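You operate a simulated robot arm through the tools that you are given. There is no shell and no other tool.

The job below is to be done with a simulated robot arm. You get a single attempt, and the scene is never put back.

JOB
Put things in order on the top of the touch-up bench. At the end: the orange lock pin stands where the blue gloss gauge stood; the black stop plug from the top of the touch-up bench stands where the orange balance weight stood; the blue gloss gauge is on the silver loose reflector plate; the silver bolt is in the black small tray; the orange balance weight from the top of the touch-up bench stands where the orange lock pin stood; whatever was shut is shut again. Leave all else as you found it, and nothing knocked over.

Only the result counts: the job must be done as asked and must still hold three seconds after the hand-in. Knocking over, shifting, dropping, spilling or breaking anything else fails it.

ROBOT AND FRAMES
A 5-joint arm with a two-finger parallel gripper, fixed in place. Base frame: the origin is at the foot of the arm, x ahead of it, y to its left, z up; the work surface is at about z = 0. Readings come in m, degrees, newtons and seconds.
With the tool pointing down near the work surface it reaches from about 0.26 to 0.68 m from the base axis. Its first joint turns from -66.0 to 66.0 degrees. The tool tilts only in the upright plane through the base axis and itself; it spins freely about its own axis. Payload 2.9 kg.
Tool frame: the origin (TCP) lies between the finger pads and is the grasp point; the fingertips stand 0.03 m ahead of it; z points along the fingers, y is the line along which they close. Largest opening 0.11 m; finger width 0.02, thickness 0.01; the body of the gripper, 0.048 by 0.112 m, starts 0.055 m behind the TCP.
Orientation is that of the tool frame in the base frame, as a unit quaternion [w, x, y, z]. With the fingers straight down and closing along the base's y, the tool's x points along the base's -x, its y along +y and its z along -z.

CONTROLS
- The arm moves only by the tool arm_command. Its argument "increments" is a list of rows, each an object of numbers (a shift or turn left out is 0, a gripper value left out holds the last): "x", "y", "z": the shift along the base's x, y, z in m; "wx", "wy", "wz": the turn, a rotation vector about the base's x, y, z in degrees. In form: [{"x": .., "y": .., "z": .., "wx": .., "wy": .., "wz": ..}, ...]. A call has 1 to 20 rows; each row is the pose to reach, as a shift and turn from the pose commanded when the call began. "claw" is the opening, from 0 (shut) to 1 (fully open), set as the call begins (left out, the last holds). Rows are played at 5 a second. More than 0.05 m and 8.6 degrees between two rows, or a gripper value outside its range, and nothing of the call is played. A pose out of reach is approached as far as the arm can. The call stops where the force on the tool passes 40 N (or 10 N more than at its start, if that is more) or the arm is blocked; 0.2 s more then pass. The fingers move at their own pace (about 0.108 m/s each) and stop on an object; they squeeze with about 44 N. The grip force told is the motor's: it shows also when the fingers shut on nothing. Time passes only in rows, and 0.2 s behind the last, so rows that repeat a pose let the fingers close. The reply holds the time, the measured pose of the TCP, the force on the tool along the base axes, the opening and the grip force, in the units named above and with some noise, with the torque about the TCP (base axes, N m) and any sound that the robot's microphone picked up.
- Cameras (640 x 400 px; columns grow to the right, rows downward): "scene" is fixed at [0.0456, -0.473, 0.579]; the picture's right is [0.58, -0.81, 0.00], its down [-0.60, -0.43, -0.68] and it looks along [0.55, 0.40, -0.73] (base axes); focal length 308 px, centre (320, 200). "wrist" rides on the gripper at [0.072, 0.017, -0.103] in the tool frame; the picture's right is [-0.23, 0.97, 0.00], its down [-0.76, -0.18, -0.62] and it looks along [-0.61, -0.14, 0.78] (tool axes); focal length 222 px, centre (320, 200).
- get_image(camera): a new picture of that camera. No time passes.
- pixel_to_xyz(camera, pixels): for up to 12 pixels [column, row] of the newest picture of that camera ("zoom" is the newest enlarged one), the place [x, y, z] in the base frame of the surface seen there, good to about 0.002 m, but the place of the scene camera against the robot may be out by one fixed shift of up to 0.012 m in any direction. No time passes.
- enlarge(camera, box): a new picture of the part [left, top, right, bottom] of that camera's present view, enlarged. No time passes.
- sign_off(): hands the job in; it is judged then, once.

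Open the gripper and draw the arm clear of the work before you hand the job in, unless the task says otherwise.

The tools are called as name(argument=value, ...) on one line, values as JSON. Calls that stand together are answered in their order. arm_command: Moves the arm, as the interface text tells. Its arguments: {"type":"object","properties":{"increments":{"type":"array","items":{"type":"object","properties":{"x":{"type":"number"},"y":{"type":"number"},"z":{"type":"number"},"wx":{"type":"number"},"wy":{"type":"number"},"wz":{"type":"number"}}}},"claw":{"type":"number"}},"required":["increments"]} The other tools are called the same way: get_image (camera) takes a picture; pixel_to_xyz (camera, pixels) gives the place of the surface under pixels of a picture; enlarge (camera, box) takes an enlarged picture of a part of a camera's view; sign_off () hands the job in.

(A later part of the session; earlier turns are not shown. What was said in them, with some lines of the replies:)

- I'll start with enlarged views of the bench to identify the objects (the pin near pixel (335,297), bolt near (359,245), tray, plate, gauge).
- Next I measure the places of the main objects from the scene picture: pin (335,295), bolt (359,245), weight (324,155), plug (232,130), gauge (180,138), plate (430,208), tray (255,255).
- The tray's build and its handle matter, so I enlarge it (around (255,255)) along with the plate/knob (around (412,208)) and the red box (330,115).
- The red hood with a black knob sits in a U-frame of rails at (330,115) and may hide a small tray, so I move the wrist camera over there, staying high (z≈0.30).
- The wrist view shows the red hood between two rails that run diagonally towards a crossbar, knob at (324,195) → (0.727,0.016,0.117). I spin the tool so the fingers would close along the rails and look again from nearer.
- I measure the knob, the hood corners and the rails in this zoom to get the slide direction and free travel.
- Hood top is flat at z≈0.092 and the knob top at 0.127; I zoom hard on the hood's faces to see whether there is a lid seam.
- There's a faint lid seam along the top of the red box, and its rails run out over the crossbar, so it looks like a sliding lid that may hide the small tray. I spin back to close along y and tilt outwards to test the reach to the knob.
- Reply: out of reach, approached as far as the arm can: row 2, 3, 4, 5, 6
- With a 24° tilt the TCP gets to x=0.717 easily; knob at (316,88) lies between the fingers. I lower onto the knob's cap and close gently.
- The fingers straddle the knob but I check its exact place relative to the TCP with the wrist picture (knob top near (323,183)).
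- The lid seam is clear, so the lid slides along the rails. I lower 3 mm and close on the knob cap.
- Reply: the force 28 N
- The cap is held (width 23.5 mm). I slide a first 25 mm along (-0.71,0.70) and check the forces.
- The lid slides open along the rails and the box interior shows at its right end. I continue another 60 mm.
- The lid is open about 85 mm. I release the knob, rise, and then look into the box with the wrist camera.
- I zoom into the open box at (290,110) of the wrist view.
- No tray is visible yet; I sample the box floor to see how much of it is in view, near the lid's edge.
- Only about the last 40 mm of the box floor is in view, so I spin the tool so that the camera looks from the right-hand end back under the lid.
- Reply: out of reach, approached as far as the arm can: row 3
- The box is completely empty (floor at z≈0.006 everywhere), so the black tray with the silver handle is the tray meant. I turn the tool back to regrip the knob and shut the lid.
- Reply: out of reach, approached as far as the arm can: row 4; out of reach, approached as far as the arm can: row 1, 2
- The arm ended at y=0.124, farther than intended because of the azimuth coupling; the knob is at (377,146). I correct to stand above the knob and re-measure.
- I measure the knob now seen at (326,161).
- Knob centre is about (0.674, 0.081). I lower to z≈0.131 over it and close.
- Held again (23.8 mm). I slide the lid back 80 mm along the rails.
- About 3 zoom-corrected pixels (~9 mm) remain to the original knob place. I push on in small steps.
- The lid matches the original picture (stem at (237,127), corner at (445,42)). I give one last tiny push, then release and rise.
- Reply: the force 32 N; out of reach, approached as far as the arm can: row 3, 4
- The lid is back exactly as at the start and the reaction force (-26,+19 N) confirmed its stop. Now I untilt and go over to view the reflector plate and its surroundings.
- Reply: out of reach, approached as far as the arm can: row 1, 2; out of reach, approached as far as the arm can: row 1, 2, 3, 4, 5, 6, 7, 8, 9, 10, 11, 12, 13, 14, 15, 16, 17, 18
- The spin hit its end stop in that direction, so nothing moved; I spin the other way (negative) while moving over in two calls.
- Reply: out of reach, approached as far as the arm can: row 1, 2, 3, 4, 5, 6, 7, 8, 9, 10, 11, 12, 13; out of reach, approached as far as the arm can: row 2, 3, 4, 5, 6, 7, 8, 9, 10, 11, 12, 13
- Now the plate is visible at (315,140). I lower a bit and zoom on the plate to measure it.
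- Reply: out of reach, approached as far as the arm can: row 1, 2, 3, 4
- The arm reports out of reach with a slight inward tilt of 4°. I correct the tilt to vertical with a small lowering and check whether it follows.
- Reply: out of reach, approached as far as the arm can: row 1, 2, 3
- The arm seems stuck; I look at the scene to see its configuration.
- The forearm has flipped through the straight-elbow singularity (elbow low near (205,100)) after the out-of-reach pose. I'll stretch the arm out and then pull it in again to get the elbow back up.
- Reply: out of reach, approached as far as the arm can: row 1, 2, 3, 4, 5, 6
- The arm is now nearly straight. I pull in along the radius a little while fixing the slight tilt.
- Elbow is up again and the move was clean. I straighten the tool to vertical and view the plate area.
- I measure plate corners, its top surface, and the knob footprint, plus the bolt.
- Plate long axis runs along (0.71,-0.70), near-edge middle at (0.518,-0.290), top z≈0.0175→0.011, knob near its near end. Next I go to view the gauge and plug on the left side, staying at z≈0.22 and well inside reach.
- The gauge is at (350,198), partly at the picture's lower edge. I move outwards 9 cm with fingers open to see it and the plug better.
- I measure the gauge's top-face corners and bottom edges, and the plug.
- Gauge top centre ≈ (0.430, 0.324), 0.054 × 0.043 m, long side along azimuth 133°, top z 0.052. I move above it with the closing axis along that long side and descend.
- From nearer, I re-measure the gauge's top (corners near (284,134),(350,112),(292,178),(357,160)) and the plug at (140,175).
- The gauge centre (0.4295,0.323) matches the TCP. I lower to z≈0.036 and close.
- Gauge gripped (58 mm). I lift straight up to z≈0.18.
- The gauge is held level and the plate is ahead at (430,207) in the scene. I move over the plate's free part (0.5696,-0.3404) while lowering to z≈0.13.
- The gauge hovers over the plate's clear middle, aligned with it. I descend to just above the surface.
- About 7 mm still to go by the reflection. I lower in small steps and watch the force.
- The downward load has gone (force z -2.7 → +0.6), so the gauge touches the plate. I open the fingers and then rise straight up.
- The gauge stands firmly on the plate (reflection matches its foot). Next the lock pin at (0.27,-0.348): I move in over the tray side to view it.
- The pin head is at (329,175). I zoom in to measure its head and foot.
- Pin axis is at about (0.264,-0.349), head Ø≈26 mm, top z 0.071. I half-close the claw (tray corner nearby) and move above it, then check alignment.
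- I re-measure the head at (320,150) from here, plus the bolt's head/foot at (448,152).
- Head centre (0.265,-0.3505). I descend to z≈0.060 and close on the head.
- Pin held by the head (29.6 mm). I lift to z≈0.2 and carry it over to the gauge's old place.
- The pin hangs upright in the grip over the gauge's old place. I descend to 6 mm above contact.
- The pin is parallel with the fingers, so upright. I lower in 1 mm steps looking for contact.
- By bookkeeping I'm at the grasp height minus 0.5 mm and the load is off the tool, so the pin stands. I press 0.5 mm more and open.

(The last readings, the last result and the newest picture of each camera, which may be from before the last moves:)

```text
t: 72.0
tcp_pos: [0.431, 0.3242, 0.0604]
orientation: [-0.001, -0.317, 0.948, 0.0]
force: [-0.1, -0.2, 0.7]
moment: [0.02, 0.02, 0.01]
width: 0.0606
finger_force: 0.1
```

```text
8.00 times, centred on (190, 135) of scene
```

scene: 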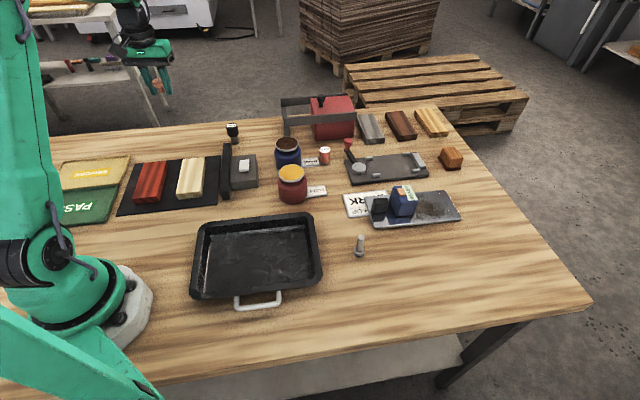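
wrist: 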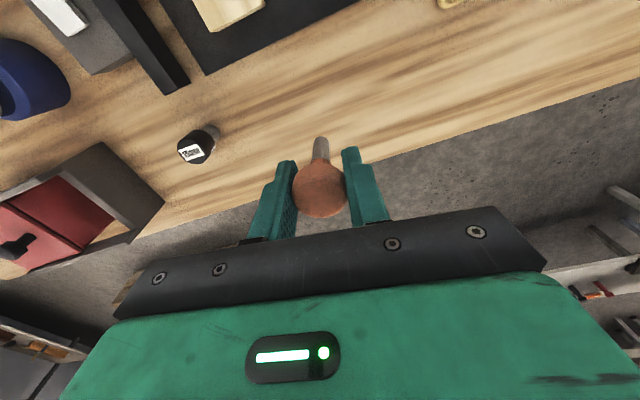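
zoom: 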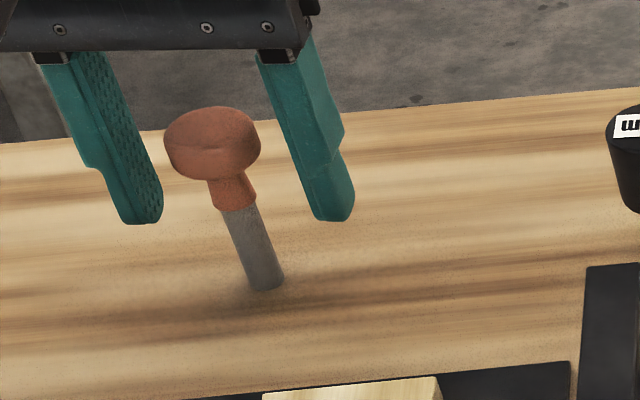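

The pin stands by itself at the gauge's place. I rise and go over to the balance weight, turning so the fingers close between the jar and the clamp knob (azimuth 50°).

arm_command(increments=[{"z": 0.03}, {"z": 0.07}, {"z": 0.11}, {"z": 0.14}])

arm_command(increments=[{"x": 0.01, "y": -0.037, "wz": -7.7}, {"x": 0.02, "y": -0.075, "wz": -15.4}, {"x": 0.03, "y": -0.112, "wz": -23.1}, {"x": 0.04, "y": -0.149, "wz": -30.8}, {"x": 0.05, "y": -0.187, "wz": -38.5}, {"x": 0.06, "y": -0.224, "wz": -46.2}, {"x": 0.07, "y": -0.261, "wz": -53.9}, {"x": 0.08, "y": -0.298, "wz": -61.6}, {"x": 0.09, "y": -0.336, "wz": -69.3}, {"x": 0.1, "y": -0.373, "wz": -77}])

get_image(camera="wrist")

get_image(camera="scene")

```text
t: 73.0
tcp_pos: [0.4304, 0.3234, 0.201]
orientation: [0.0, -0.317, 0.948, 0.0]
force: [0.8, -0.3, -0.1]
moment: [0.01, 0.0, 0.0]
width: 0.0604
finger_force: 0.1
```

```text
t: 75.2
tcp_pos: [0.5312, -0.0514, 0.1995]
orientation: [-0.001, 0.343, 0.939, 0.0]
force: [0.1, -0.9, 1.3]
moment: [0.03, 0.02, 0.02]
width: 0.0605
finger_force: 0.2
```

```text
taken
```

wrist: 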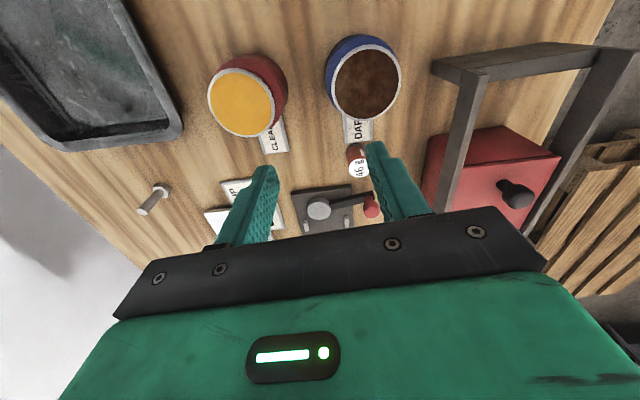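

```text
taken
```

scene: 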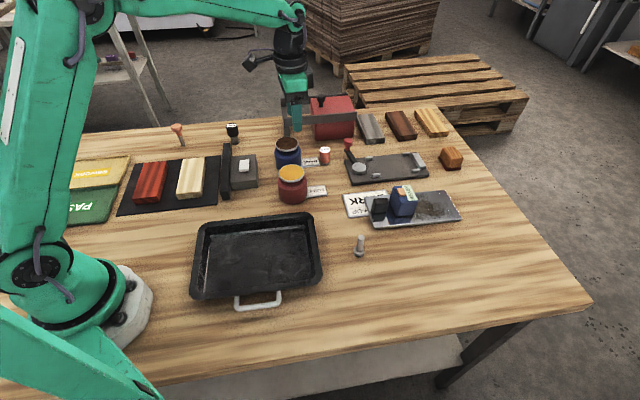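

The weight is at (358,160), partly behind a finger. I move the TCP to above it at z≈0.15 and look again.

arm_command(increments=[{"x": 0.03, "y": -0.01, "z": -0.015}, {"x": 0.06, "y": -0.02, "z": -0.03}, {"x": 0.086, "y": -0.03, "z": -0.045}, {"x": 0.086, "y": -0.03, "z": -0.045}])

get_image(camera="wrist")

enlarge(camera="wrist", box=[240, 60, 432, 180])

```text
t: 76.2
tcp_pos: [0.616, -0.0801, 0.1554]
orientation: [0.0, 0.342, 0.94, 0.0]
force: [0.8, -0.3, 0.0]
moment: [-0.04, -0.04, 0.0]
width: 0.0605
finger_force: 0.0
```

```text
taken
```

wrist: 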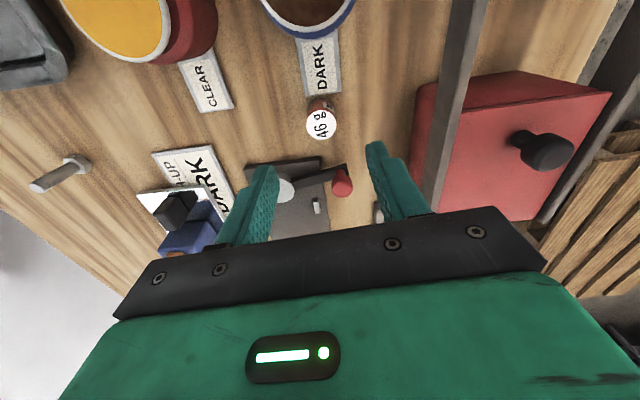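

```text
3.33 times, centred on (336, 120) of wrist
```

zoom: 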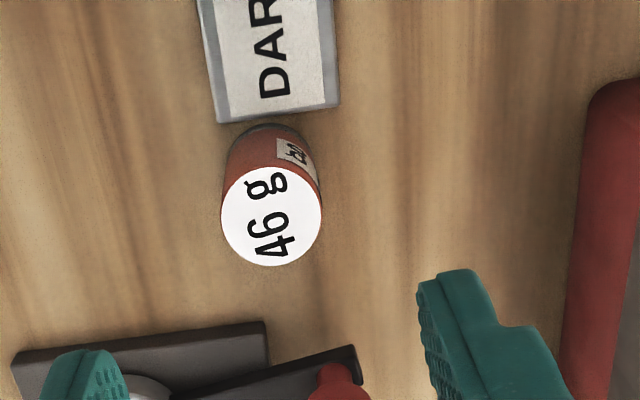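

I measure the weight's top disc (centre (271,215) in the zoom) and its lower edge.

pixel_to_xyz(camera="zoom", pixels=[[271, 215], [224, 215], [318, 215], [271, 170], [271, 262], [262, 132], [228, 165], [270, 240], [340, 375], [300, 105]])

```text
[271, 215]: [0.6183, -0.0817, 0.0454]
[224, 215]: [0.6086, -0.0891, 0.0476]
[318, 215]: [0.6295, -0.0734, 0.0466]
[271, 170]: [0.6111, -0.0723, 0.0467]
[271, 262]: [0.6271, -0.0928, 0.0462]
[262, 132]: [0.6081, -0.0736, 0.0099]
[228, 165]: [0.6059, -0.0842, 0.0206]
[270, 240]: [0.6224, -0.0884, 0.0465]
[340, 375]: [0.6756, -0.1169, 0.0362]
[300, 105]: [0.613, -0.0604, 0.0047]
```

Weight centre (0.619,-0.082), Ø27 mm, height 0.046. I narrow the claw to ~46 mm (card and clamp nearby), align and descend to z≈0.038.

arm_command(increments=[{"x": 0.003, "y": -0.0017, "z": -0.035}, {"x": 0.003, "y": -0.0017, "z": -0.065}, {"x": 0.003, "y": -0.0017, "z": -0.065}], claw=0.42)

get_image(camera="wrist")

enlarge(camera="scene", box=[270, 90, 390, 180])

```text
t: 77.0
tcp_pos: [0.6197, -0.0805, 0.0912]
orientation: [0.0, 0.342, 0.94, -0.001]
force: [-0.1, -0.7, -0.3]
moment: [0.0, -0.02, 0.02]
width: 0.046
finger_force: 0.1
```

```text
taken
```

wrist: 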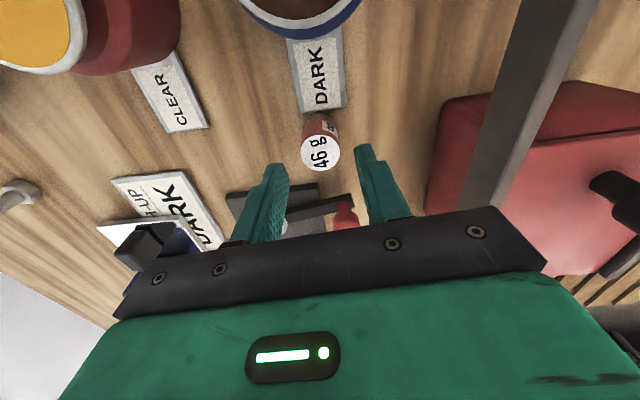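

```text
4.44 times, centred on (330, 135) of scene
```

zoom: 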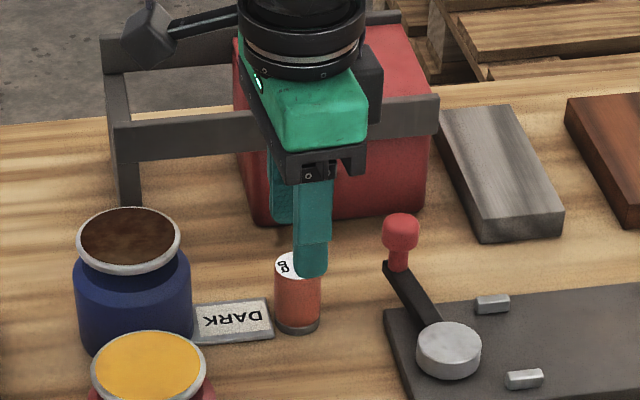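

The weight sits between the fingers at (320,150), clear of card and clamp. I go down the last 53 mm and close.

arm_command(increments=[{"z": -0.025, "x": -0.0005, "y": -0.001}, {"z": -0.045, "x": -0.0005, "y": -0.001}, {"z": -0.053, "x": -0.0005, "y": -0.001}, {"z": -0.053, "x": -0.0005, "y": -0.001}])

arm_command(increments=[{"z": 0}, {"z": 0}, {"z": 0}], claw=0)

```text
t: 78.0
tcp_pos: [0.6191, -0.0827, 0.038]
orientation: [0.0, 0.342, 0.94, 0.0]
force: [0.1, -0.3, -0.2]
moment: [0.01, -0.02, 0.0]
width: 0.0461
finger_force: 0.0
```

```text
t: 78.8
tcp_pos: [0.6196, -0.0835, 0.0363]
orientation: [0.0, 0.342, 0.94, 0.0]
force: [1.4, 0.0, 0.3]
moment: [-0.01, 0.01, -0.01]
width: 0.0288
finger_force: 44.2
```

Weight held (28.8 mm). I lift and carry it to the pin's old place (0.265,-0.350).

arm_command(increments=[{"z": 0.02}, {"z": 0.06}, {"z": 0.1}, {"z": 0.14}, {"z": 0.14}])

arm_command(increments=[{"x": -0.0353, "y": -0.0268, "wz": -1.2}, {"x": -0.0707, "y": -0.0536, "wz": -2.4}, {"x": -0.106, "y": -0.0804, "wz": -3.6}, {"x": -0.1414, "y": -0.1072, "wz": -4.8}, {"x": -0.1767, "y": -0.134, "wz": -6}, {"x": -0.212, "y": -0.1608, "wz": -7.2}, {"x": -0.2474, "y": -0.1876, "wz": -8.4}, {"x": -0.2827, "y": -0.2144, "wz": -9.6}, {"x": -0.318, "y": -0.2412, "wz": -10.8}, {"x": -0.3535, "y": -0.268, "wz": -12}, {"x": -0.3535, "y": -0.268, "wz": -12}])

get_image(camera="wrist")

```text
t: 80.0
tcp_pos: [0.6195, -0.0837, 0.1785]
orientation: [-0.001, 0.342, 0.94, 0.0]
force: [0.1, -0.1, -0.6]
moment: [-0.01, 0.02, 0.0]
width: 0.0286
finger_force: 44.0
```

```text
t: 82.4
tcp_pos: [0.2645, -0.3508, 0.1802]
orientation: [0.0, 0.438, 0.899, 0.001]
force: [-0.8, 0.3, -0.7]
moment: [-0.01, 0.01, 0.01]
width: 0.0286
finger_force: 43.5
```

```text
taken
```

wrist: 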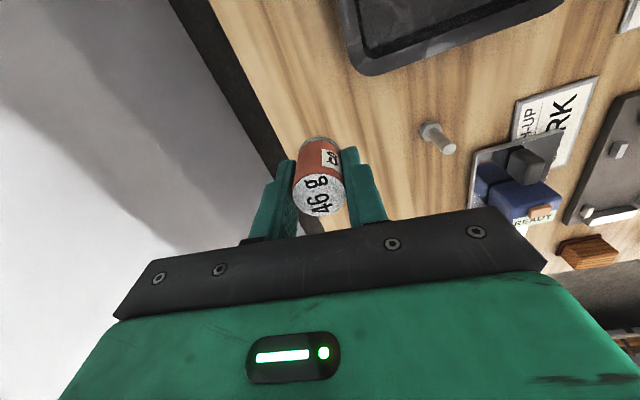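

The weight is upright in the grip above the pin's old spot. I lower to 5 mm above the table, then check.

arm_command(increments=[{"z": -0.045, "x": 0.0005}, {"z": -0.09, "x": 0.0005}, {"z": -0.12, "x": 0.0005}, {"z": -0.135, "x": 0.0005}, {"z": -0.135, "x": 0.0005}])

arm_command(increments=[{"z": -0.002}, {"z": -0.004}, {"z": -0.005}, {"z": -0.0055}])

enlarge(camera="scene", box=[280, 230, 400, 320])

```text
t: 83.6
tcp_pos: [0.265, -0.3482, 0.0436]
orientation: [0.0, 0.438, 0.899, 0.0]
force: [0.5, 0.4, 0.0]
moment: [0.01, 0.02, -0.01]
width: 0.0287
finger_force: 43.5
```

```text
t: 84.6
tcp_pos: [0.2653, -0.3508, 0.0384]
orientation: [0.0, 0.438, 0.899, 0.0]
force: [-0.2, 0.8, -0.1]
moment: [0.0, -0.02, 0.02]
width: 0.0287
finger_force: 44.4
```

```text
4.44 times, centred on (340, 275) of scene
```

zoom: 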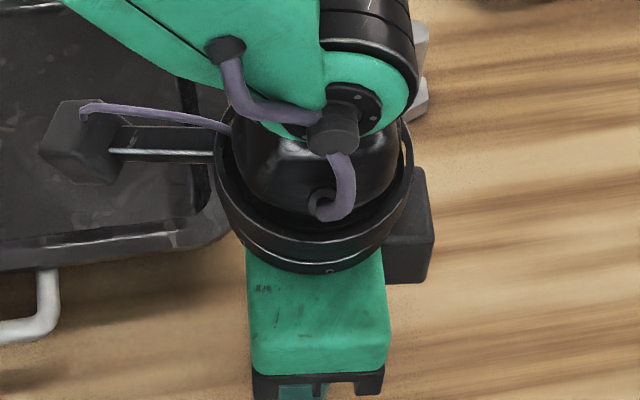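

Force is still near zero; I press down in 0.5 mm steps until contact shows.

arm_command(increments=[{"z": -0.0005}, {"z": -0.001}, {"z": -0.001}])

```text
t: 85.4
tcp_pos: [0.2666, -0.3522, 0.0377]
orientation: [0.0, 0.438, 0.899, -0.001]
force: [-0.2, 6.7, 17.9]
moment: [0.25, 0.02, 0.0]
width: 0.0285
finger_force: 43.9
```

Contact is clear (18 N upward). I back off 0.5 mm and open the fingers to ~46 mm.

arm_command(increments=[{"z": 0.0007}, {"z": 0.0007}])

arm_command(increments=[{"z": 0}, {"z": 0}, {"z": 0}], claw=0.45)

arm_command(increments=[{"z": 0.02}, {"z": 0.06}, {"z": 0.1}, {"z": 0.14}])

get_image(camera="wrist")

enlarge(camera="scene", box=[280, 230, 400, 320])

```text
t: 86.0
tcp_pos: [0.2655, -0.3516, 0.0379]
orientation: [0.001, 0.438, 0.899, 0.0]
force: [1.7, 2.8, 9.7]
moment: [0.08, -0.07, -0.01]
width: 0.0287
finger_force: 44.1
```

```text
t: 86.8
tcp_pos: [0.2663, -0.3511, 0.0379]
orientation: [-0.001, 0.439, 0.898, 0.001]
force: [-0.4, 0.8, 0.3]
moment: [0.01, 0.01, 0.02]
width: 0.0495
finger_force: 0.2
```

```text
t: 87.8
tcp_pos: [0.2659, -0.3521, 0.1777]
orientation: [0.0, 0.439, 0.899, 0.0]
force: [-0.2, 0.1, 0.6]
moment: [0.01, -0.02, 0.01]
width: 0.0493
finger_force: 0.0
```

```text
taken
```

wrist: 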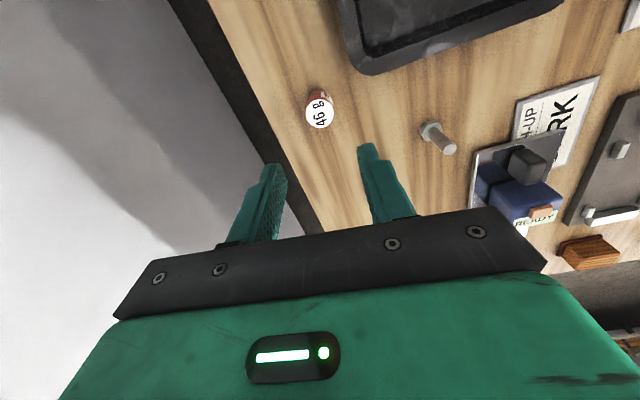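

```text
4.44 times, centred on (340, 275) of scene
```

zoom: 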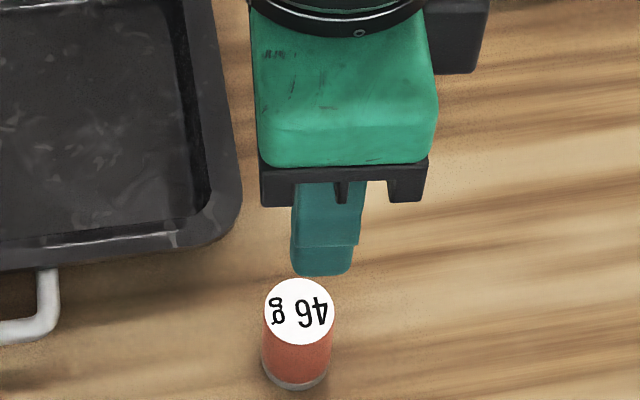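

The weight stands where the pin was. Now the silver bolt at (437,135): I move over it and measure.

arm_command(increments=[{"x": 0.034, "y": 0.007, "wz": 3}, {"x": 0.068, "y": 0.014, "wz": 6}, {"x": 0.102, "y": 0.021, "wz": 9, "z": -0.02}, {"x": 0.1366, "y": 0.0275, "wz": 12, "z": -0.045}, {"x": 0.1366, "y": 0.0275, "wz": 12, "z": -0.045}])

get_image(camera="wrist")

enlarge(camera="wrist", box=[256, 70, 384, 150])

```text
t: 89.0
tcp_pos: [0.4051, -0.3236, 0.1325]
orientation: [0.0, 0.341, 0.94, 0.0]
force: [-0.2, 0.7, 0.6]
moment: [0.0, -0.02, 0.0]
width: 0.0493
finger_force: 0.0
```

```text
taken
```

wrist: 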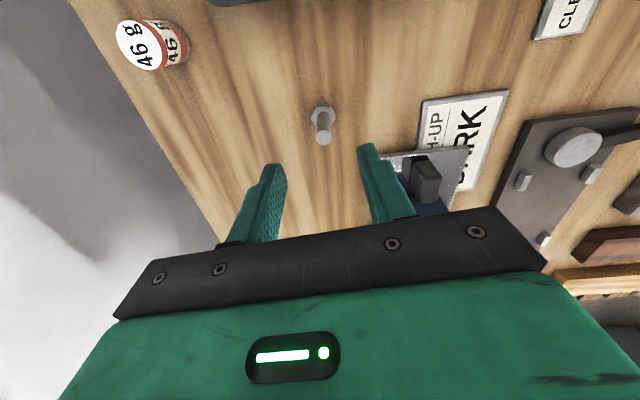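

```text
5.00 times, centred on (320, 110) of wrist
```

zoom: 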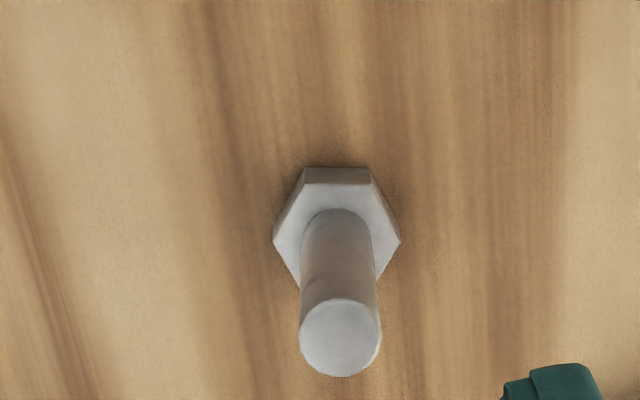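

pixel_to_xyz(camera="zoom", pixels=[[340, 340], [303, 340], [377, 340], [340, 308], [340, 370], [338, 250], [285, 240], [390, 240], [338, 172], [338, 195]])

pixel_to_xyz(camera="wrist", pixels=[[143, 44], [125, 44], [160, 50], [175, 60]])

```text
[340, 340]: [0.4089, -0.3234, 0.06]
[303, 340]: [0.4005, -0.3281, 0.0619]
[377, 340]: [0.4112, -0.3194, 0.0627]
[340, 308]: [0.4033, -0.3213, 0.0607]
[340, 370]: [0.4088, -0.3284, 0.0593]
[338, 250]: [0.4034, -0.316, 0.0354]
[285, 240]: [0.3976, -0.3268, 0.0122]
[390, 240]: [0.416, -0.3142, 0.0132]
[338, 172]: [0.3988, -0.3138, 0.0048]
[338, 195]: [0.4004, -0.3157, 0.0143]
```

```text
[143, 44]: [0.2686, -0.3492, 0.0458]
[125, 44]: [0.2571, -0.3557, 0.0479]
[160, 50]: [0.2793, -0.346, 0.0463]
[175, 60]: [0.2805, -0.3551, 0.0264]
```

Bolt axis at (0.406,-0.324), top z 0.061, hex head up to z≈0.013. I descend to z≈0.049 and close on the shaft.

arm_command(increments=[{"z": -0.04, "x": 0.0008}, {"z": -0.07, "x": 0.0008}, {"z": -0.083, "x": 0.0008}, {"z": -0.083, "x": 0.0008}])

arm_command(increments=[{"z": 0}, {"z": 0}, {"z": 0}], claw=0)

arm_command(increments=[{"z": 0.02}, {"z": 0.06}, {"z": 0.1}, {"z": 0.13}])

get_image(camera="wrist")

```text
t: 90.0
tcp_pos: [0.4064, -0.3245, 0.049]
orientation: [-0.001, 0.343, 0.939, 0.0]
force: [-0.5, -0.3, 0.0]
moment: [-0.01, 0.0, -0.02]
width: 0.0494
finger_force: 0.1
```

```text
t: 90.8
tcp_pos: [0.4062, -0.324, 0.0477]
orientation: [0.0, 0.342, 0.94, 0.0]
force: [-0.4, -0.3, 0.7]
moment: [-0.04, -0.01, -0.02]
width: 0.0125
finger_force: 43.5
```

```text
t: 91.8
tcp_pos: [0.4044, -0.3227, 0.1786]
orientation: [-0.001, 0.341, 0.94, 0.0]
force: [0.9, 0.3, -0.4]
moment: [-0.01, -0.02, 0.02]
width: 0.0124
finger_force: 44.2
```

```text
taken
```

wrist: 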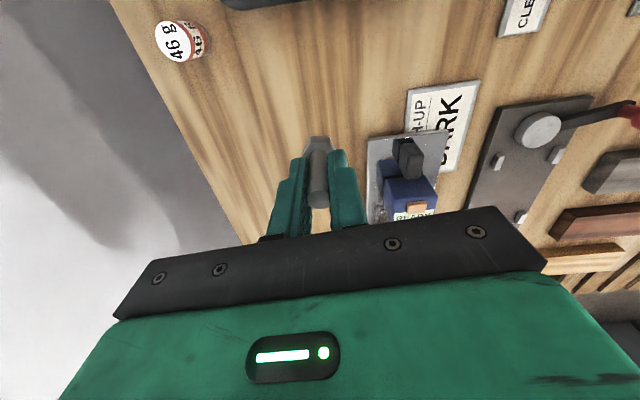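

Bolt gripped (12.5 mm) and lifted. I carry it above the black tray's inside at about (0.31,-0.15).

arm_command(increments=[{"x": -0.019, "y": 0.035, "wz": 3}, {"x": -0.038, "y": 0.07, "wz": 6}, {"x": -0.057, "y": 0.104, "wz": 9}, {"x": -0.076, "y": 0.139, "wz": 12}, {"x": -0.095, "y": 0.174, "wz": 14}, {"x": -0.095, "y": 0.174, "wz": 14}])

get_image(camera="wrist")

enlarge(camera="scene", box=[170, 160, 350, 315])

```text
t: 93.2
tcp_pos: [0.3071, -0.1497, 0.1799]
orientation: [0.0, 0.224, 0.975, -0.001]
force: [0.0, 0.0, -0.8]
moment: [-0.01, -0.02, -0.03]
width: 0.0123
finger_force: 44.3
```

```text
taken
```

wrist: 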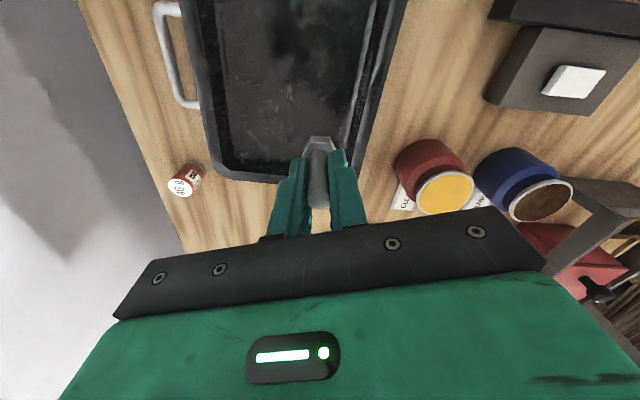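

```text
2.58 times, centred on (260, 238) of scene
```

zoom: 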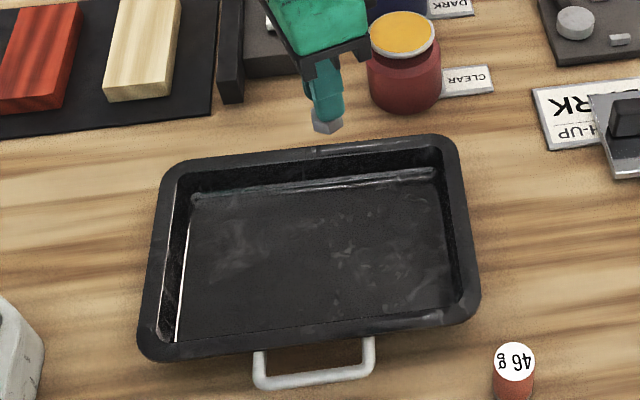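

I measure the tray's floor and rim points in this wrist view.

pixel_to_xyz(camera="wrist", pixels=[[280, 60], [280, 110], [250, 140], [230, 100], [330, 80], [300, 20], [245, 172], [275, 180], [380, 50], [205, 100], [355, 100], [240, 20]])

```text
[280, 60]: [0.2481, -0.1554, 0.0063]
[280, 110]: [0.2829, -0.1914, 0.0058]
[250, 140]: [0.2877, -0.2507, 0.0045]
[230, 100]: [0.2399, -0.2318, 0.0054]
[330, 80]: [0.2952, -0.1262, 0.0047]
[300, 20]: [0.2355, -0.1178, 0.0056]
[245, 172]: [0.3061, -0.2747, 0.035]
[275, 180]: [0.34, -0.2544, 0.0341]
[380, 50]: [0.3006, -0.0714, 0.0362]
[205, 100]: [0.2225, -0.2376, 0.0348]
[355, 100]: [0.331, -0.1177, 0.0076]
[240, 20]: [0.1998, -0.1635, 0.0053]
```

Tray floor z≈0.0055 and rim z≈0.035; (0.285,-0.185) is well inside. I move there and lower to just above the floor.

arm_command(increments=[{"x": -0.022, "y": -0.035}, {"x": -0.022, "y": -0.035, "z": -0.04}, {"x": -0.022, "y": -0.035, "z": -0.08}, {"x": -0.022, "y": -0.035, "z": -0.11}, {"x": -0.022, "y": -0.035, "z": -0.12}, {"x": -0.022, "y": -0.035, "z": -0.12}])

get_image(camera="wrist")

```text
t: 94.6
tcp_pos: [0.2869, -0.1843, 0.0581]
orientation: [0.0, 0.224, 0.975, 0.0]
force: [-0.6, 0.1, -0.2]
moment: [0.01, 0.03, 0.02]
width: 0.0123
finger_force: 44.7
```

```text
taken
```

wrist: 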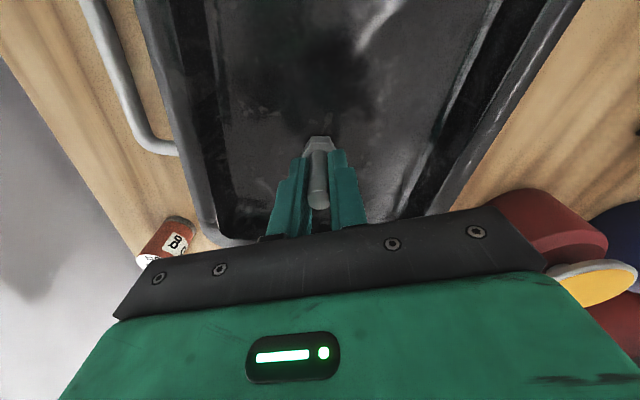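

I lower the last few millimetres onto the tray floor in steps.

arm_command(increments=[{"z": -0.002}, {"z": -0.003}, {"z": -0.004}, {"z": -0.0045}])

```text
t: 95.6
tcp_pos: [0.286, -0.1864, 0.0534]
orientation: [-0.001, 0.225, 0.974, 0.0]
force: [-0.3, -0.3, -0.9]
moment: [-0.02, 0.02, -0.04]
width: 0.0123
finger_force: 44.1
```

arm_command(increments=[{"z": -0.001}, {"z": -0.0015}])

```text
t: 96.2
tcp_pos: [0.2865, -0.1859, 0.0539]
orientation: [0.0, 0.226, 0.974, 0.001]
force: [-5.3, 1.2, 20.3]
moment: [0.05, 0.25, 0.01]
width: 0.0126
finger_force: 44.3
```

Contact at 20 N; I back off 1 mm, open the fingers and rise.

arm_command(increments=[{"z": 0.001}, {"z": 0.001}])

arm_command(increments=[{"z": 0}, {"z": 0}, {"z": 0}], claw=0.45)

arm_command(increments=[{"z": 0.02}, {"z": 0.06}, {"z": 0.1}, {"z": 0.14}])

enlarge(camera="scene", box=[170, 190, 370, 315])

get_image(camera="wrist")

```text
t: 96.8
tcp_pos: [0.2865, -0.1854, 0.0534]
orientation: [0.0, 0.225, 0.974, 0.0]
force: [0.2, -1.1, 6.5]
moment: [-0.02, 0.0, 0.01]
width: 0.0126
finger_force: 44.0
```

```text
t: 97.6
tcp_pos: [0.2863, -0.1844, 0.0544]
orientation: [-0.001, 0.224, 0.975, 0.0]
force: [0.9, 0.1, -0.2]
moment: [0.01, -0.01, 0.05]
width: 0.0494
finger_force: 0.1
```

```text
t: 98.6
tcp_pos: [0.2875, -0.1846, 0.1929]
orientation: [-0.001, 0.225, 0.974, 0.0]
force: [0.5, -0.5, 1.1]
moment: [-0.01, 0.02, 0.01]
width: 0.0495
finger_force: 0.0
```

```text
3.20 times, centred on (270, 252) of scene
```

zoom: 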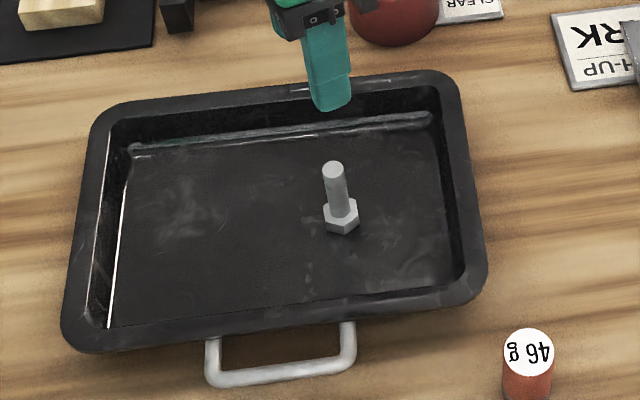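

```text
taken
```

wrist: 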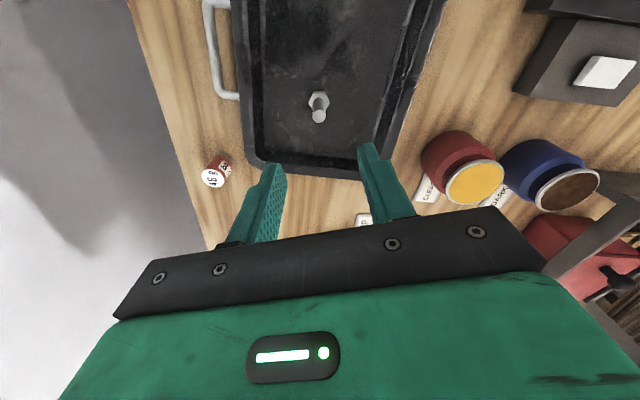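

The bolt stands in the tray. Last the stop plug: I move over to view it near (0.524,0.206).

arm_command(increments=[{"x": 0.019, "y": 0.04, "wz": 5.2}, {"x": 0.038, "y": 0.081, "wz": 10.4}, {"x": 0.057, "y": 0.122, "wz": 15.6}, {"x": 0.077, "y": 0.162, "wz": 20.9}, {"x": 0.096, "y": 0.203, "wz": 26.1}, {"x": 0.115, "y": 0.243, "wz": 31.3}, {"x": 0.134, "y": 0.284, "wz": 36.5}, {"x": 0.153, "y": 0.324, "wz": 41.8}, {"x": 0.172, "y": 0.365, "wz": 47}])

get_image(camera="wrist")

```text
t: 100.6
tcp_pos: [0.4603, 0.1826, 0.1947]
orientation: [-0.001, -0.184, 0.983, 0.0]
force: [0.4, -0.5, -0.3]
moment: [-0.03, -0.01, 0.01]
width: 0.0495
finger_force: 0.0
```

```text
taken
```

wrist: 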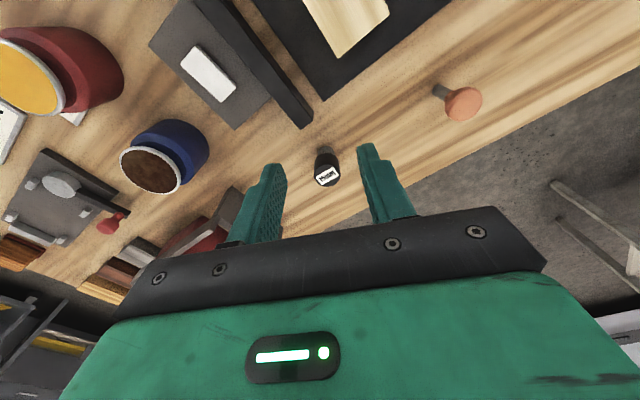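

The plug is at (326,168) ahead. I move directly above it at z≈0.13 and measure.

arm_command(increments=[{"x": 0.03, "y": 0.012, "z": -0.02}, {"x": 0.06, "y": 0.022, "z": -0.04}, {"x": 0.064, "y": 0.022, "z": -0.055}, {"x": 0.064, "y": 0.022, "z": -0.055}], claw=0.6)

get_image(camera="wrist")

enlarge(camera="wrist", box=[256, 90, 384, 170])

```text
t: 101.6
tcp_pos: [0.526, 0.2026, 0.1391]
orientation: [0.0, -0.182, 0.983, -0.001]
force: [-0.3, 0.2, 0.0]
moment: [-0.02, -0.02, -0.03]
width: 0.0662
finger_force: 0.1
```

```text
taken
```

wrist: 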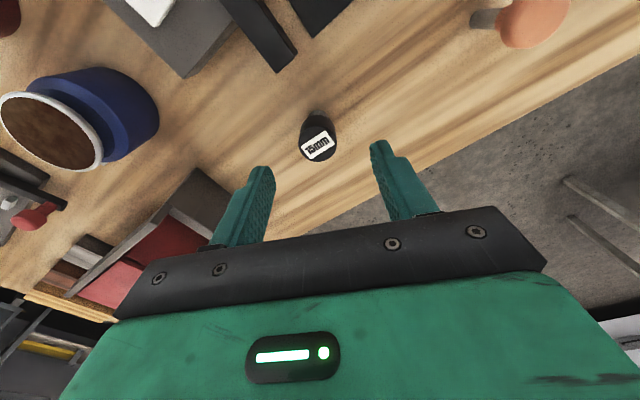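

```text
5.00 times, centred on (320, 130) of wrist
```

zoom: 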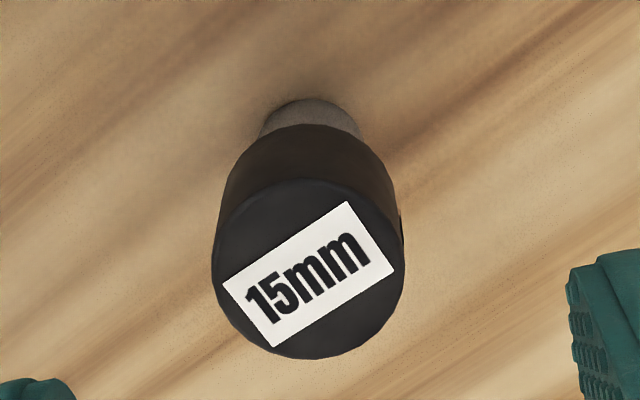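

pixel_to_xyz(camera="zoom", pixels=[[308, 270], [218, 270], [400, 270], [308, 185], [308, 352], [310, 105], [310, 120], [310, 150], [265, 130], [355, 130]])

```text
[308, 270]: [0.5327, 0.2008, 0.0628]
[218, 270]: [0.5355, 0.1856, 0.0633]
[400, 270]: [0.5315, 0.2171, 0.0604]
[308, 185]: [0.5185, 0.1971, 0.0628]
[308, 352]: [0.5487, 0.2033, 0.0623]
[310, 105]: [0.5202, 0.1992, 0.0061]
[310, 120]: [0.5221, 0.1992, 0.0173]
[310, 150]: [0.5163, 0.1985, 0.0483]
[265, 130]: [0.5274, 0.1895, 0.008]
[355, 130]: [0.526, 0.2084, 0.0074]
```

Plug centre ≈ (0.532,0.2015), cap Ø≈31 mm, top z 0.063. I align, descend to z≈0.051 and close on the cap.

arm_command(increments=[{"x": 0.0065, "y": -0.0012, "z": -0.04}, {"x": 0.0065, "y": -0.0012, "z": -0.075}, {"x": 0.0065, "y": -0.0012, "z": -0.088}, {"x": 0.0065, "y": -0.0012, "z": -0.088}])

arm_command(increments=[{"z": 0}, {"z": 0}, {"z": 0}], claw=0)

arm_command(increments=[{"z": 0.02}, {"z": 0.06}, {"z": 0.1}, {"z": 0.12}])

get_image(camera="wrist")

enlarge(camera="scene", box=[140, 60, 340, 185])

```text
t: 102.6
tcp_pos: [0.53, 0.2009, 0.0498]
orientation: [-0.001, -0.183, 0.983, 0.0]
force: [0.8, -0.1, 0.3]
moment: [0.02, 0.03, -0.01]
width: 0.0658
finger_force: 0.1
```

```text
t: 103.4
tcp_pos: [0.5307, 0.2016, 0.0488]
orientation: [-0.001, -0.182, 0.983, 0.0]
force: [-0.2, -0.3, 0.1]
moment: [-0.02, 0.0, 0.04]
width: 0.033
finger_force: 44.3
```

```text
t: 104.4
tcp_pos: [0.528, 0.202, 0.1731]
orientation: [-0.001, -0.182, 0.983, 0.0]
force: [-1.0, -0.5, -0.8]
moment: [-0.01, 0.0, -0.01]
width: 0.0328
finger_force: 44.4
```

```text
taken
```

wrist: 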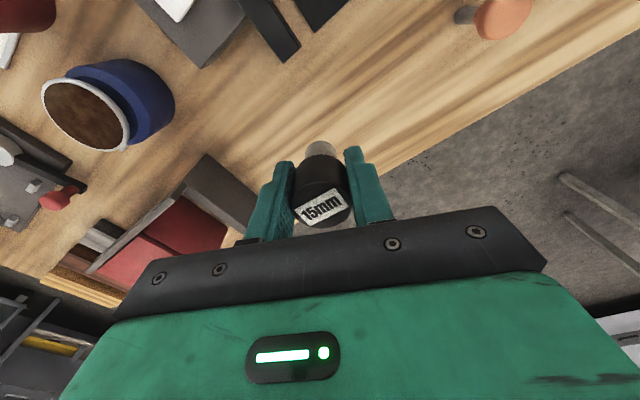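

```text
3.20 times, centred on (240, 122) of scene
```

zoom: 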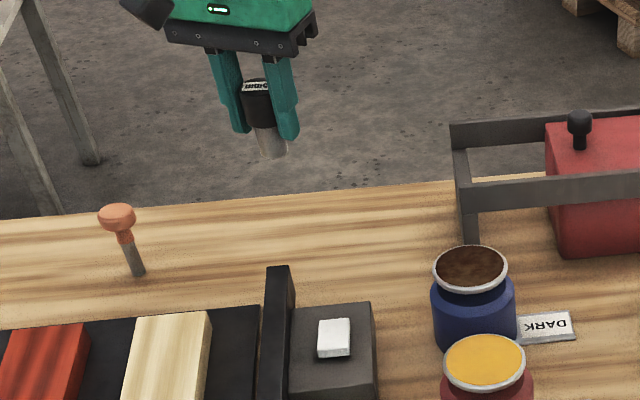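

Plug held upright (33 mm). I carry it round on the inner side to the weight's old place (0.619,-0.082), turning the fingers to azimuth 50° again.

arm_command(increments=[{"x": 0.0, "y": -0.047, "wz": -7.6}, {"x": 0.0, "y": -0.094, "wz": -15.2}, {"x": 0.0, "y": -0.141, "wz": -22.8}, {"x": 0.003, "y": -0.181, "wz": -30.5}, {"x": 0.006, "y": -0.221, "wz": -38.1}, {"x": 0.012, "y": -0.261, "wz": -45.7}, {"x": 0.05, "y": -0.275, "wz": -53.4}, {"x": 0.0885, "y": -0.284, "wz": -61}, {"x": 0.0885, "y": -0.284, "wz": -61}])

get_image(camera="wrist")

get_image(camera="scene")

```text
t: 106.4
tcp_pos: [0.6165, -0.081, 0.1705]
orientation: [-0.002, 0.342, 0.94, -0.001]
force: [0.3, -0.4, -2.0]
moment: [-0.03, -0.02, -0.01]
width: 0.0331
finger_force: 44.2
```

```text
taken
```

wrist: 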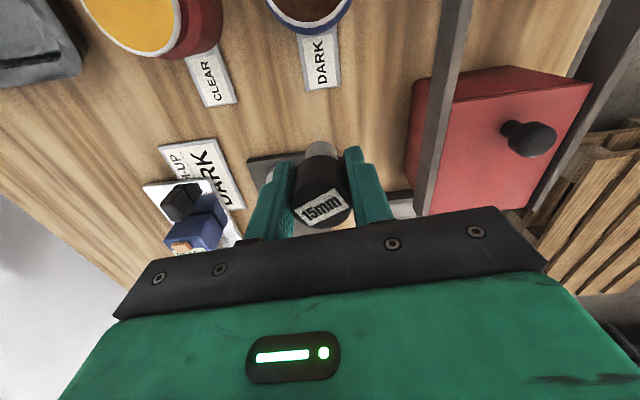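

```text
taken
```

scene: 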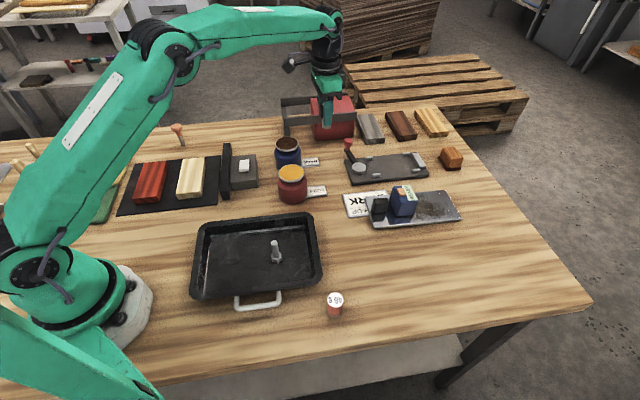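

I lower the plug to about 6 mm above the table, with a 2 mm x correction, and check.

arm_command(increments=[{"x": 0.002, "y": -0.001, "z": -0.04}, {"x": 0.002, "y": -0.001, "z": -0.08}, {"x": 0.002, "y": -0.001, "z": -0.105}, {"x": 0.002, "y": -0.001, "z": -0.114}, {"x": 0.002, "y": -0.001, "z": -0.114}])

enlarge(camera="scene", box=[270, 90, 390, 180])

get_image(camera="wrist")

```text
t: 107.6
tcp_pos: [0.6195, -0.0838, 0.0559]
orientation: [-0.001, 0.342, 0.94, 0.001]
force: [0.3, -0.2, -1.9]
moment: [0.04, 0.0, -0.01]
width: 0.0329
finger_force: 44.0
```

```text
4.44 times, centred on (330, 135) of scene
```

zoom: 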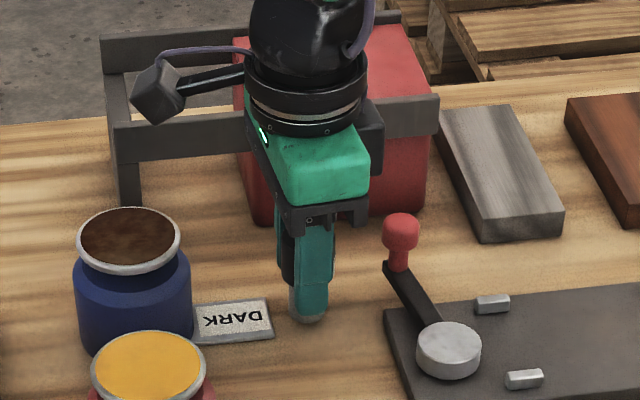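

```text
taken
```

wrist: 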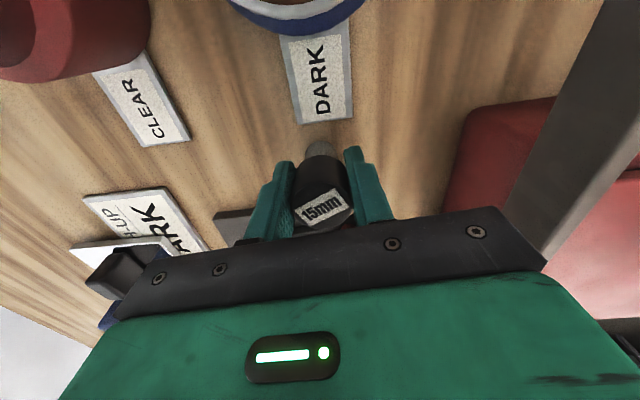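

The plug's stem is clear of the card. I lower the last 6 mm in small steps.

arm_command(increments=[{"z": -0.002, "y": 0.001}, {"z": -0.004, "y": 0.001}, {"z": -0.005, "y": 0.001}, {"z": -0.006, "y": 0.001}])

```text
t: 108.6
tcp_pos: [0.6204, -0.0829, 0.0513]
orientation: [0.0, 0.342, 0.94, 0.001]
force: [0.5, -0.2, -1.6]
moment: [0.03, -0.02, 0.0]
width: 0.0333
finger_force: 44.0
```

arm_command(increments=[{"z": -0.0007}, {"z": -0.0013}])

```text
t: 109.2
tcp_pos: [0.6205, -0.0824, 0.0501]
orientation: [0.001, 0.342, 0.94, 0.0]
force: [-0.7, 0.5, -1.6]
moment: [0.01, 0.03, 0.0]
width: 0.0329
finger_force: 43.5
```

arm_command(increments=[{"z": -0.0007}, {"z": -0.0013}])

```text
t: 109.8
tcp_pos: [0.6196, -0.0829, 0.0489]
orientation: [0.0, 0.341, 0.94, 0.0]
force: [-5.0, 0.7, 12.0]
moment: [0.0, 0.25, -0.03]
width: 0.0329
finger_force: 44.2
```

Contact now (12 N upward). I back off 0.7 mm, open modestly and rise.

arm_command(increments=[{"z": 0.0006}, {"z": 0.0007}])

arm_command(increments=[{"z": 0}, {"z": 0}, {"z": 0}], claw=0.47)

arm_command(increments=[{"z": 0.02}, {"z": 0.05}, {"z": 0.09}, {"z": 0.12}])

get_image(camera="wrist")

enlarge(camera="scene", box=[270, 90, 390, 180])

```text
t: 110.4
tcp_pos: [0.62, -0.0832, 0.0501]
orientation: [0.0, 0.343, 0.94, 0.0]
force: [-0.5, -3.7, 9.4]
moment: [-0.22, 0.03, -0.02]
width: 0.0329
finger_force: 44.0
```

```text
t: 111.2
tcp_pos: [0.6199, -0.0816, 0.0479]
orientation: [0.0, 0.342, 0.94, 0.0]
force: [0.0, 0.4, -0.4]
moment: [-0.01, 0.0, 0.0]
width: 0.0518
finger_force: 0.1
```

```text
t: 112.2
tcp_pos: [0.6204, -0.0832, 0.17]
orientation: [-0.002, 0.341, 0.94, -0.001]
force: [-0.1, 0.1, -0.3]
moment: [-0.01, 0.0, 0.02]
width: 0.0515
finger_force: 0.0
```

```text
taken
```

wrist: 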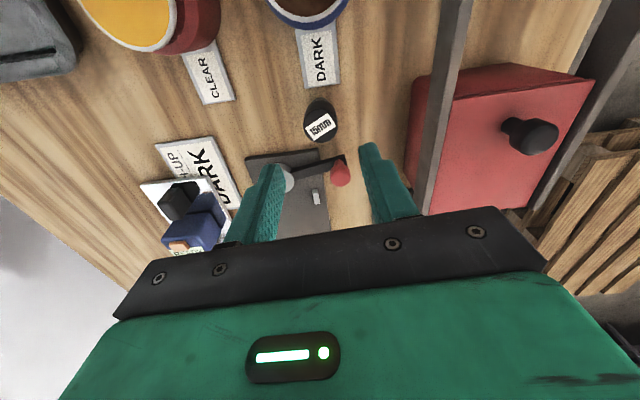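

```text
4.44 times, centred on (330, 135) of scene
```

zoom: 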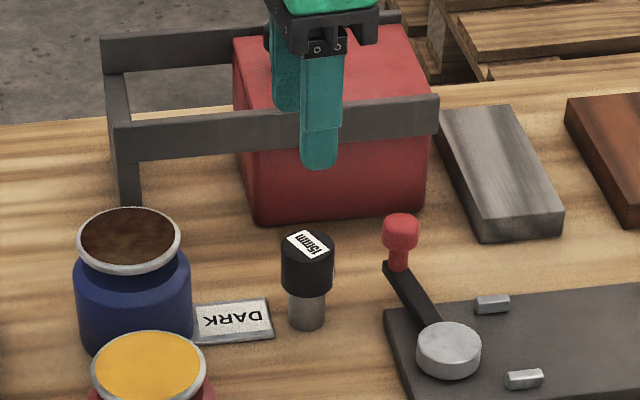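

The plug stands at the weight's place. I verify its position by measuring its cap in the wrist view (centre ~(321,125)).

enlarge(camera="wrist", box=[256, 80, 384, 160])

pixel_to_xyz(camera="wrist", pixels=[[321, 126], [305, 125], [337, 125], [321, 113], [321, 139], [319, 101]])

```text
5.00 times, centred on (320, 120) of wrist
```

zoom: 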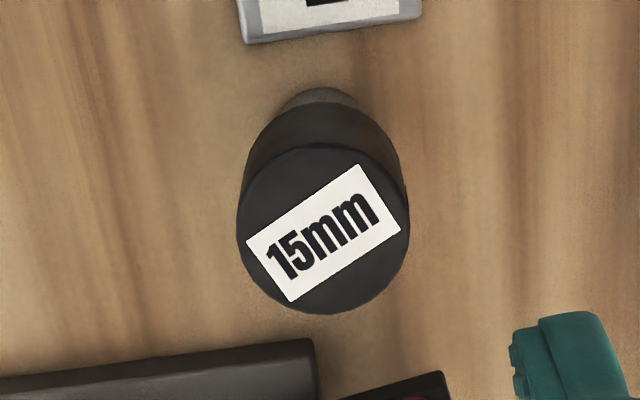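

```text
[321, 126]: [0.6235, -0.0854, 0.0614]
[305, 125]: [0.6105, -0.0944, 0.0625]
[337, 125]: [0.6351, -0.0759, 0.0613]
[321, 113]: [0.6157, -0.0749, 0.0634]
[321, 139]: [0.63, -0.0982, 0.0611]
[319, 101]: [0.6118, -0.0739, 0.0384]
```

The plug is within ~5 mm of the weight's old centre and upright. I now draw the arm back and up, open the gripper and check the whole scene.

arm_command(increments=[{"x": -0.03, "y": 0.0, "z": 0.02}, {"x": -0.07, "y": 0.0, "z": 0.04}, {"x": -0.11, "y": 0.0, "z": 0.06, "wz": 6}, {"x": -0.15, "y": 0.0, "z": 0.08, "wz": 12}, {"x": -0.19, "y": 0.0, "z": 0.1, "wz": 18}, {"x": -0.23, "y": 0.0, "z": 0.12, "wz": 24}, {"x": -0.26, "y": 0.0, "z": 0.12, "wz": 30}], claw=1)

get_image(camera="scene")

get_image(camera="wrist")

enlarge(camera="scene", box=[280, 80, 480, 240])

enlarge(camera="scene", box=[120, 100, 320, 225])

enlarge(camera="scene", box=[180, 180, 480, 367])

```text
t: 113.8
tcp_pos: [0.3583, -0.0813, 0.2879]
orientation: [0.0, 0.086, 0.996, 0.0]
force: [0.2, 0.0, 0.1]
moment: [-0.01, 0.0, 0.01]
width: 0.1098
finger_force: 0.1
```

```text
taken
```

scene: 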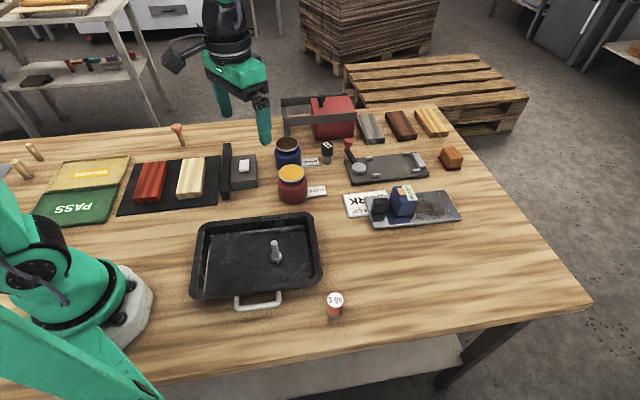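

```text
taken
```

wrist: 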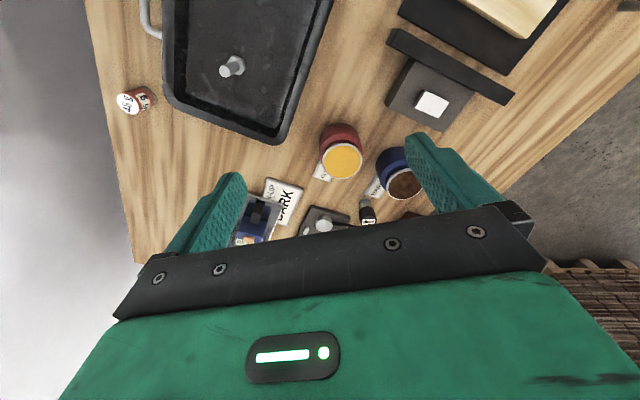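

```text
2.50 times, centred on (380, 160) of scene
```

zoom: 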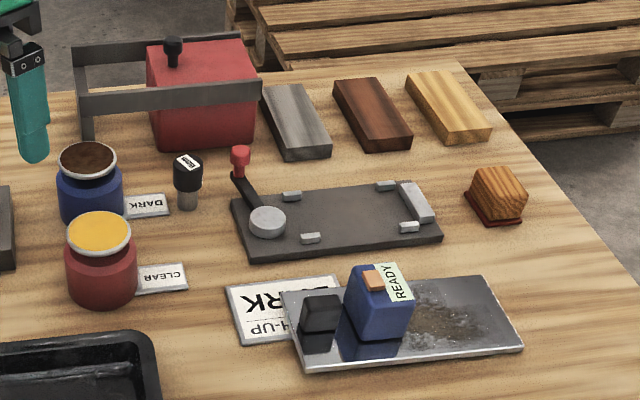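

```text
3.20 times, centred on (220, 162) of scene
```

zoom: 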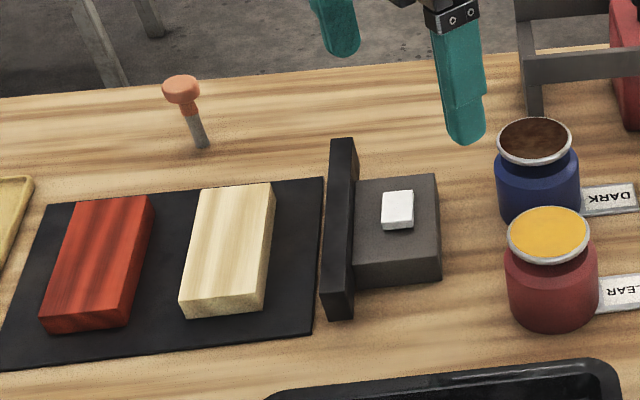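

```text
2.13 times, centred on (330, 274) of scene
```

zoom: 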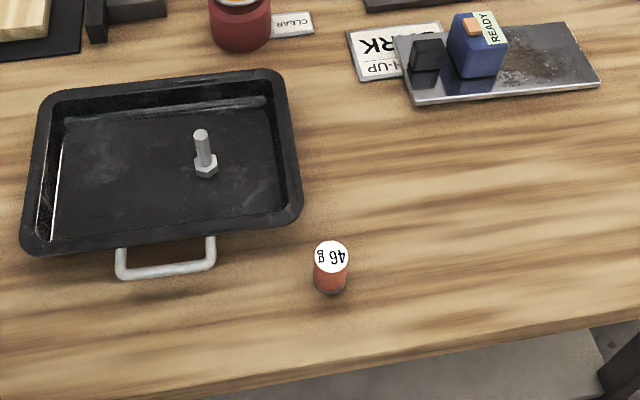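

All is in place: pin at (178,135) where the gauge stood, plug at (327,152), weight at (335,305), bolt upright in the tray, gauge on the plate, the red box shut, and the arm clear with the gripper open. I hand in.

sign_off()

```text
The job is handed in.
```

The bench is set out as you asked and the job is handed in. The final pictures show everything upright and the arm clear with its gripper open.

| Item | Where it is now |
|---|---|
| Orange lock pin | Standing where the blue gloss gauge stood |
| Blue gloss gauge | On the silver reflector plate, clear of the plate's black knob |
| Orange balance weight | Standing where the lock pin stood, about 3 mm off by measurement |
| Black stop plug | Standing where the balance weight stood, about 5 mm off centre |
| Silver bolt | Standing in the black tray with the silver handle |

- **Which tray:** I took the visible black tray with the handle to be the "small tray". I slid the red box's lid open to check for a smaller one inside. The box was empty, so I closed the lid fully and left it as it was at the start.
- **Plug offset:** I left the plug 5 mm off rather than risk knocking it over by gripping it again.
- **Everything else:** In the final pictures the tray, plate, jars and other items look unmoved.
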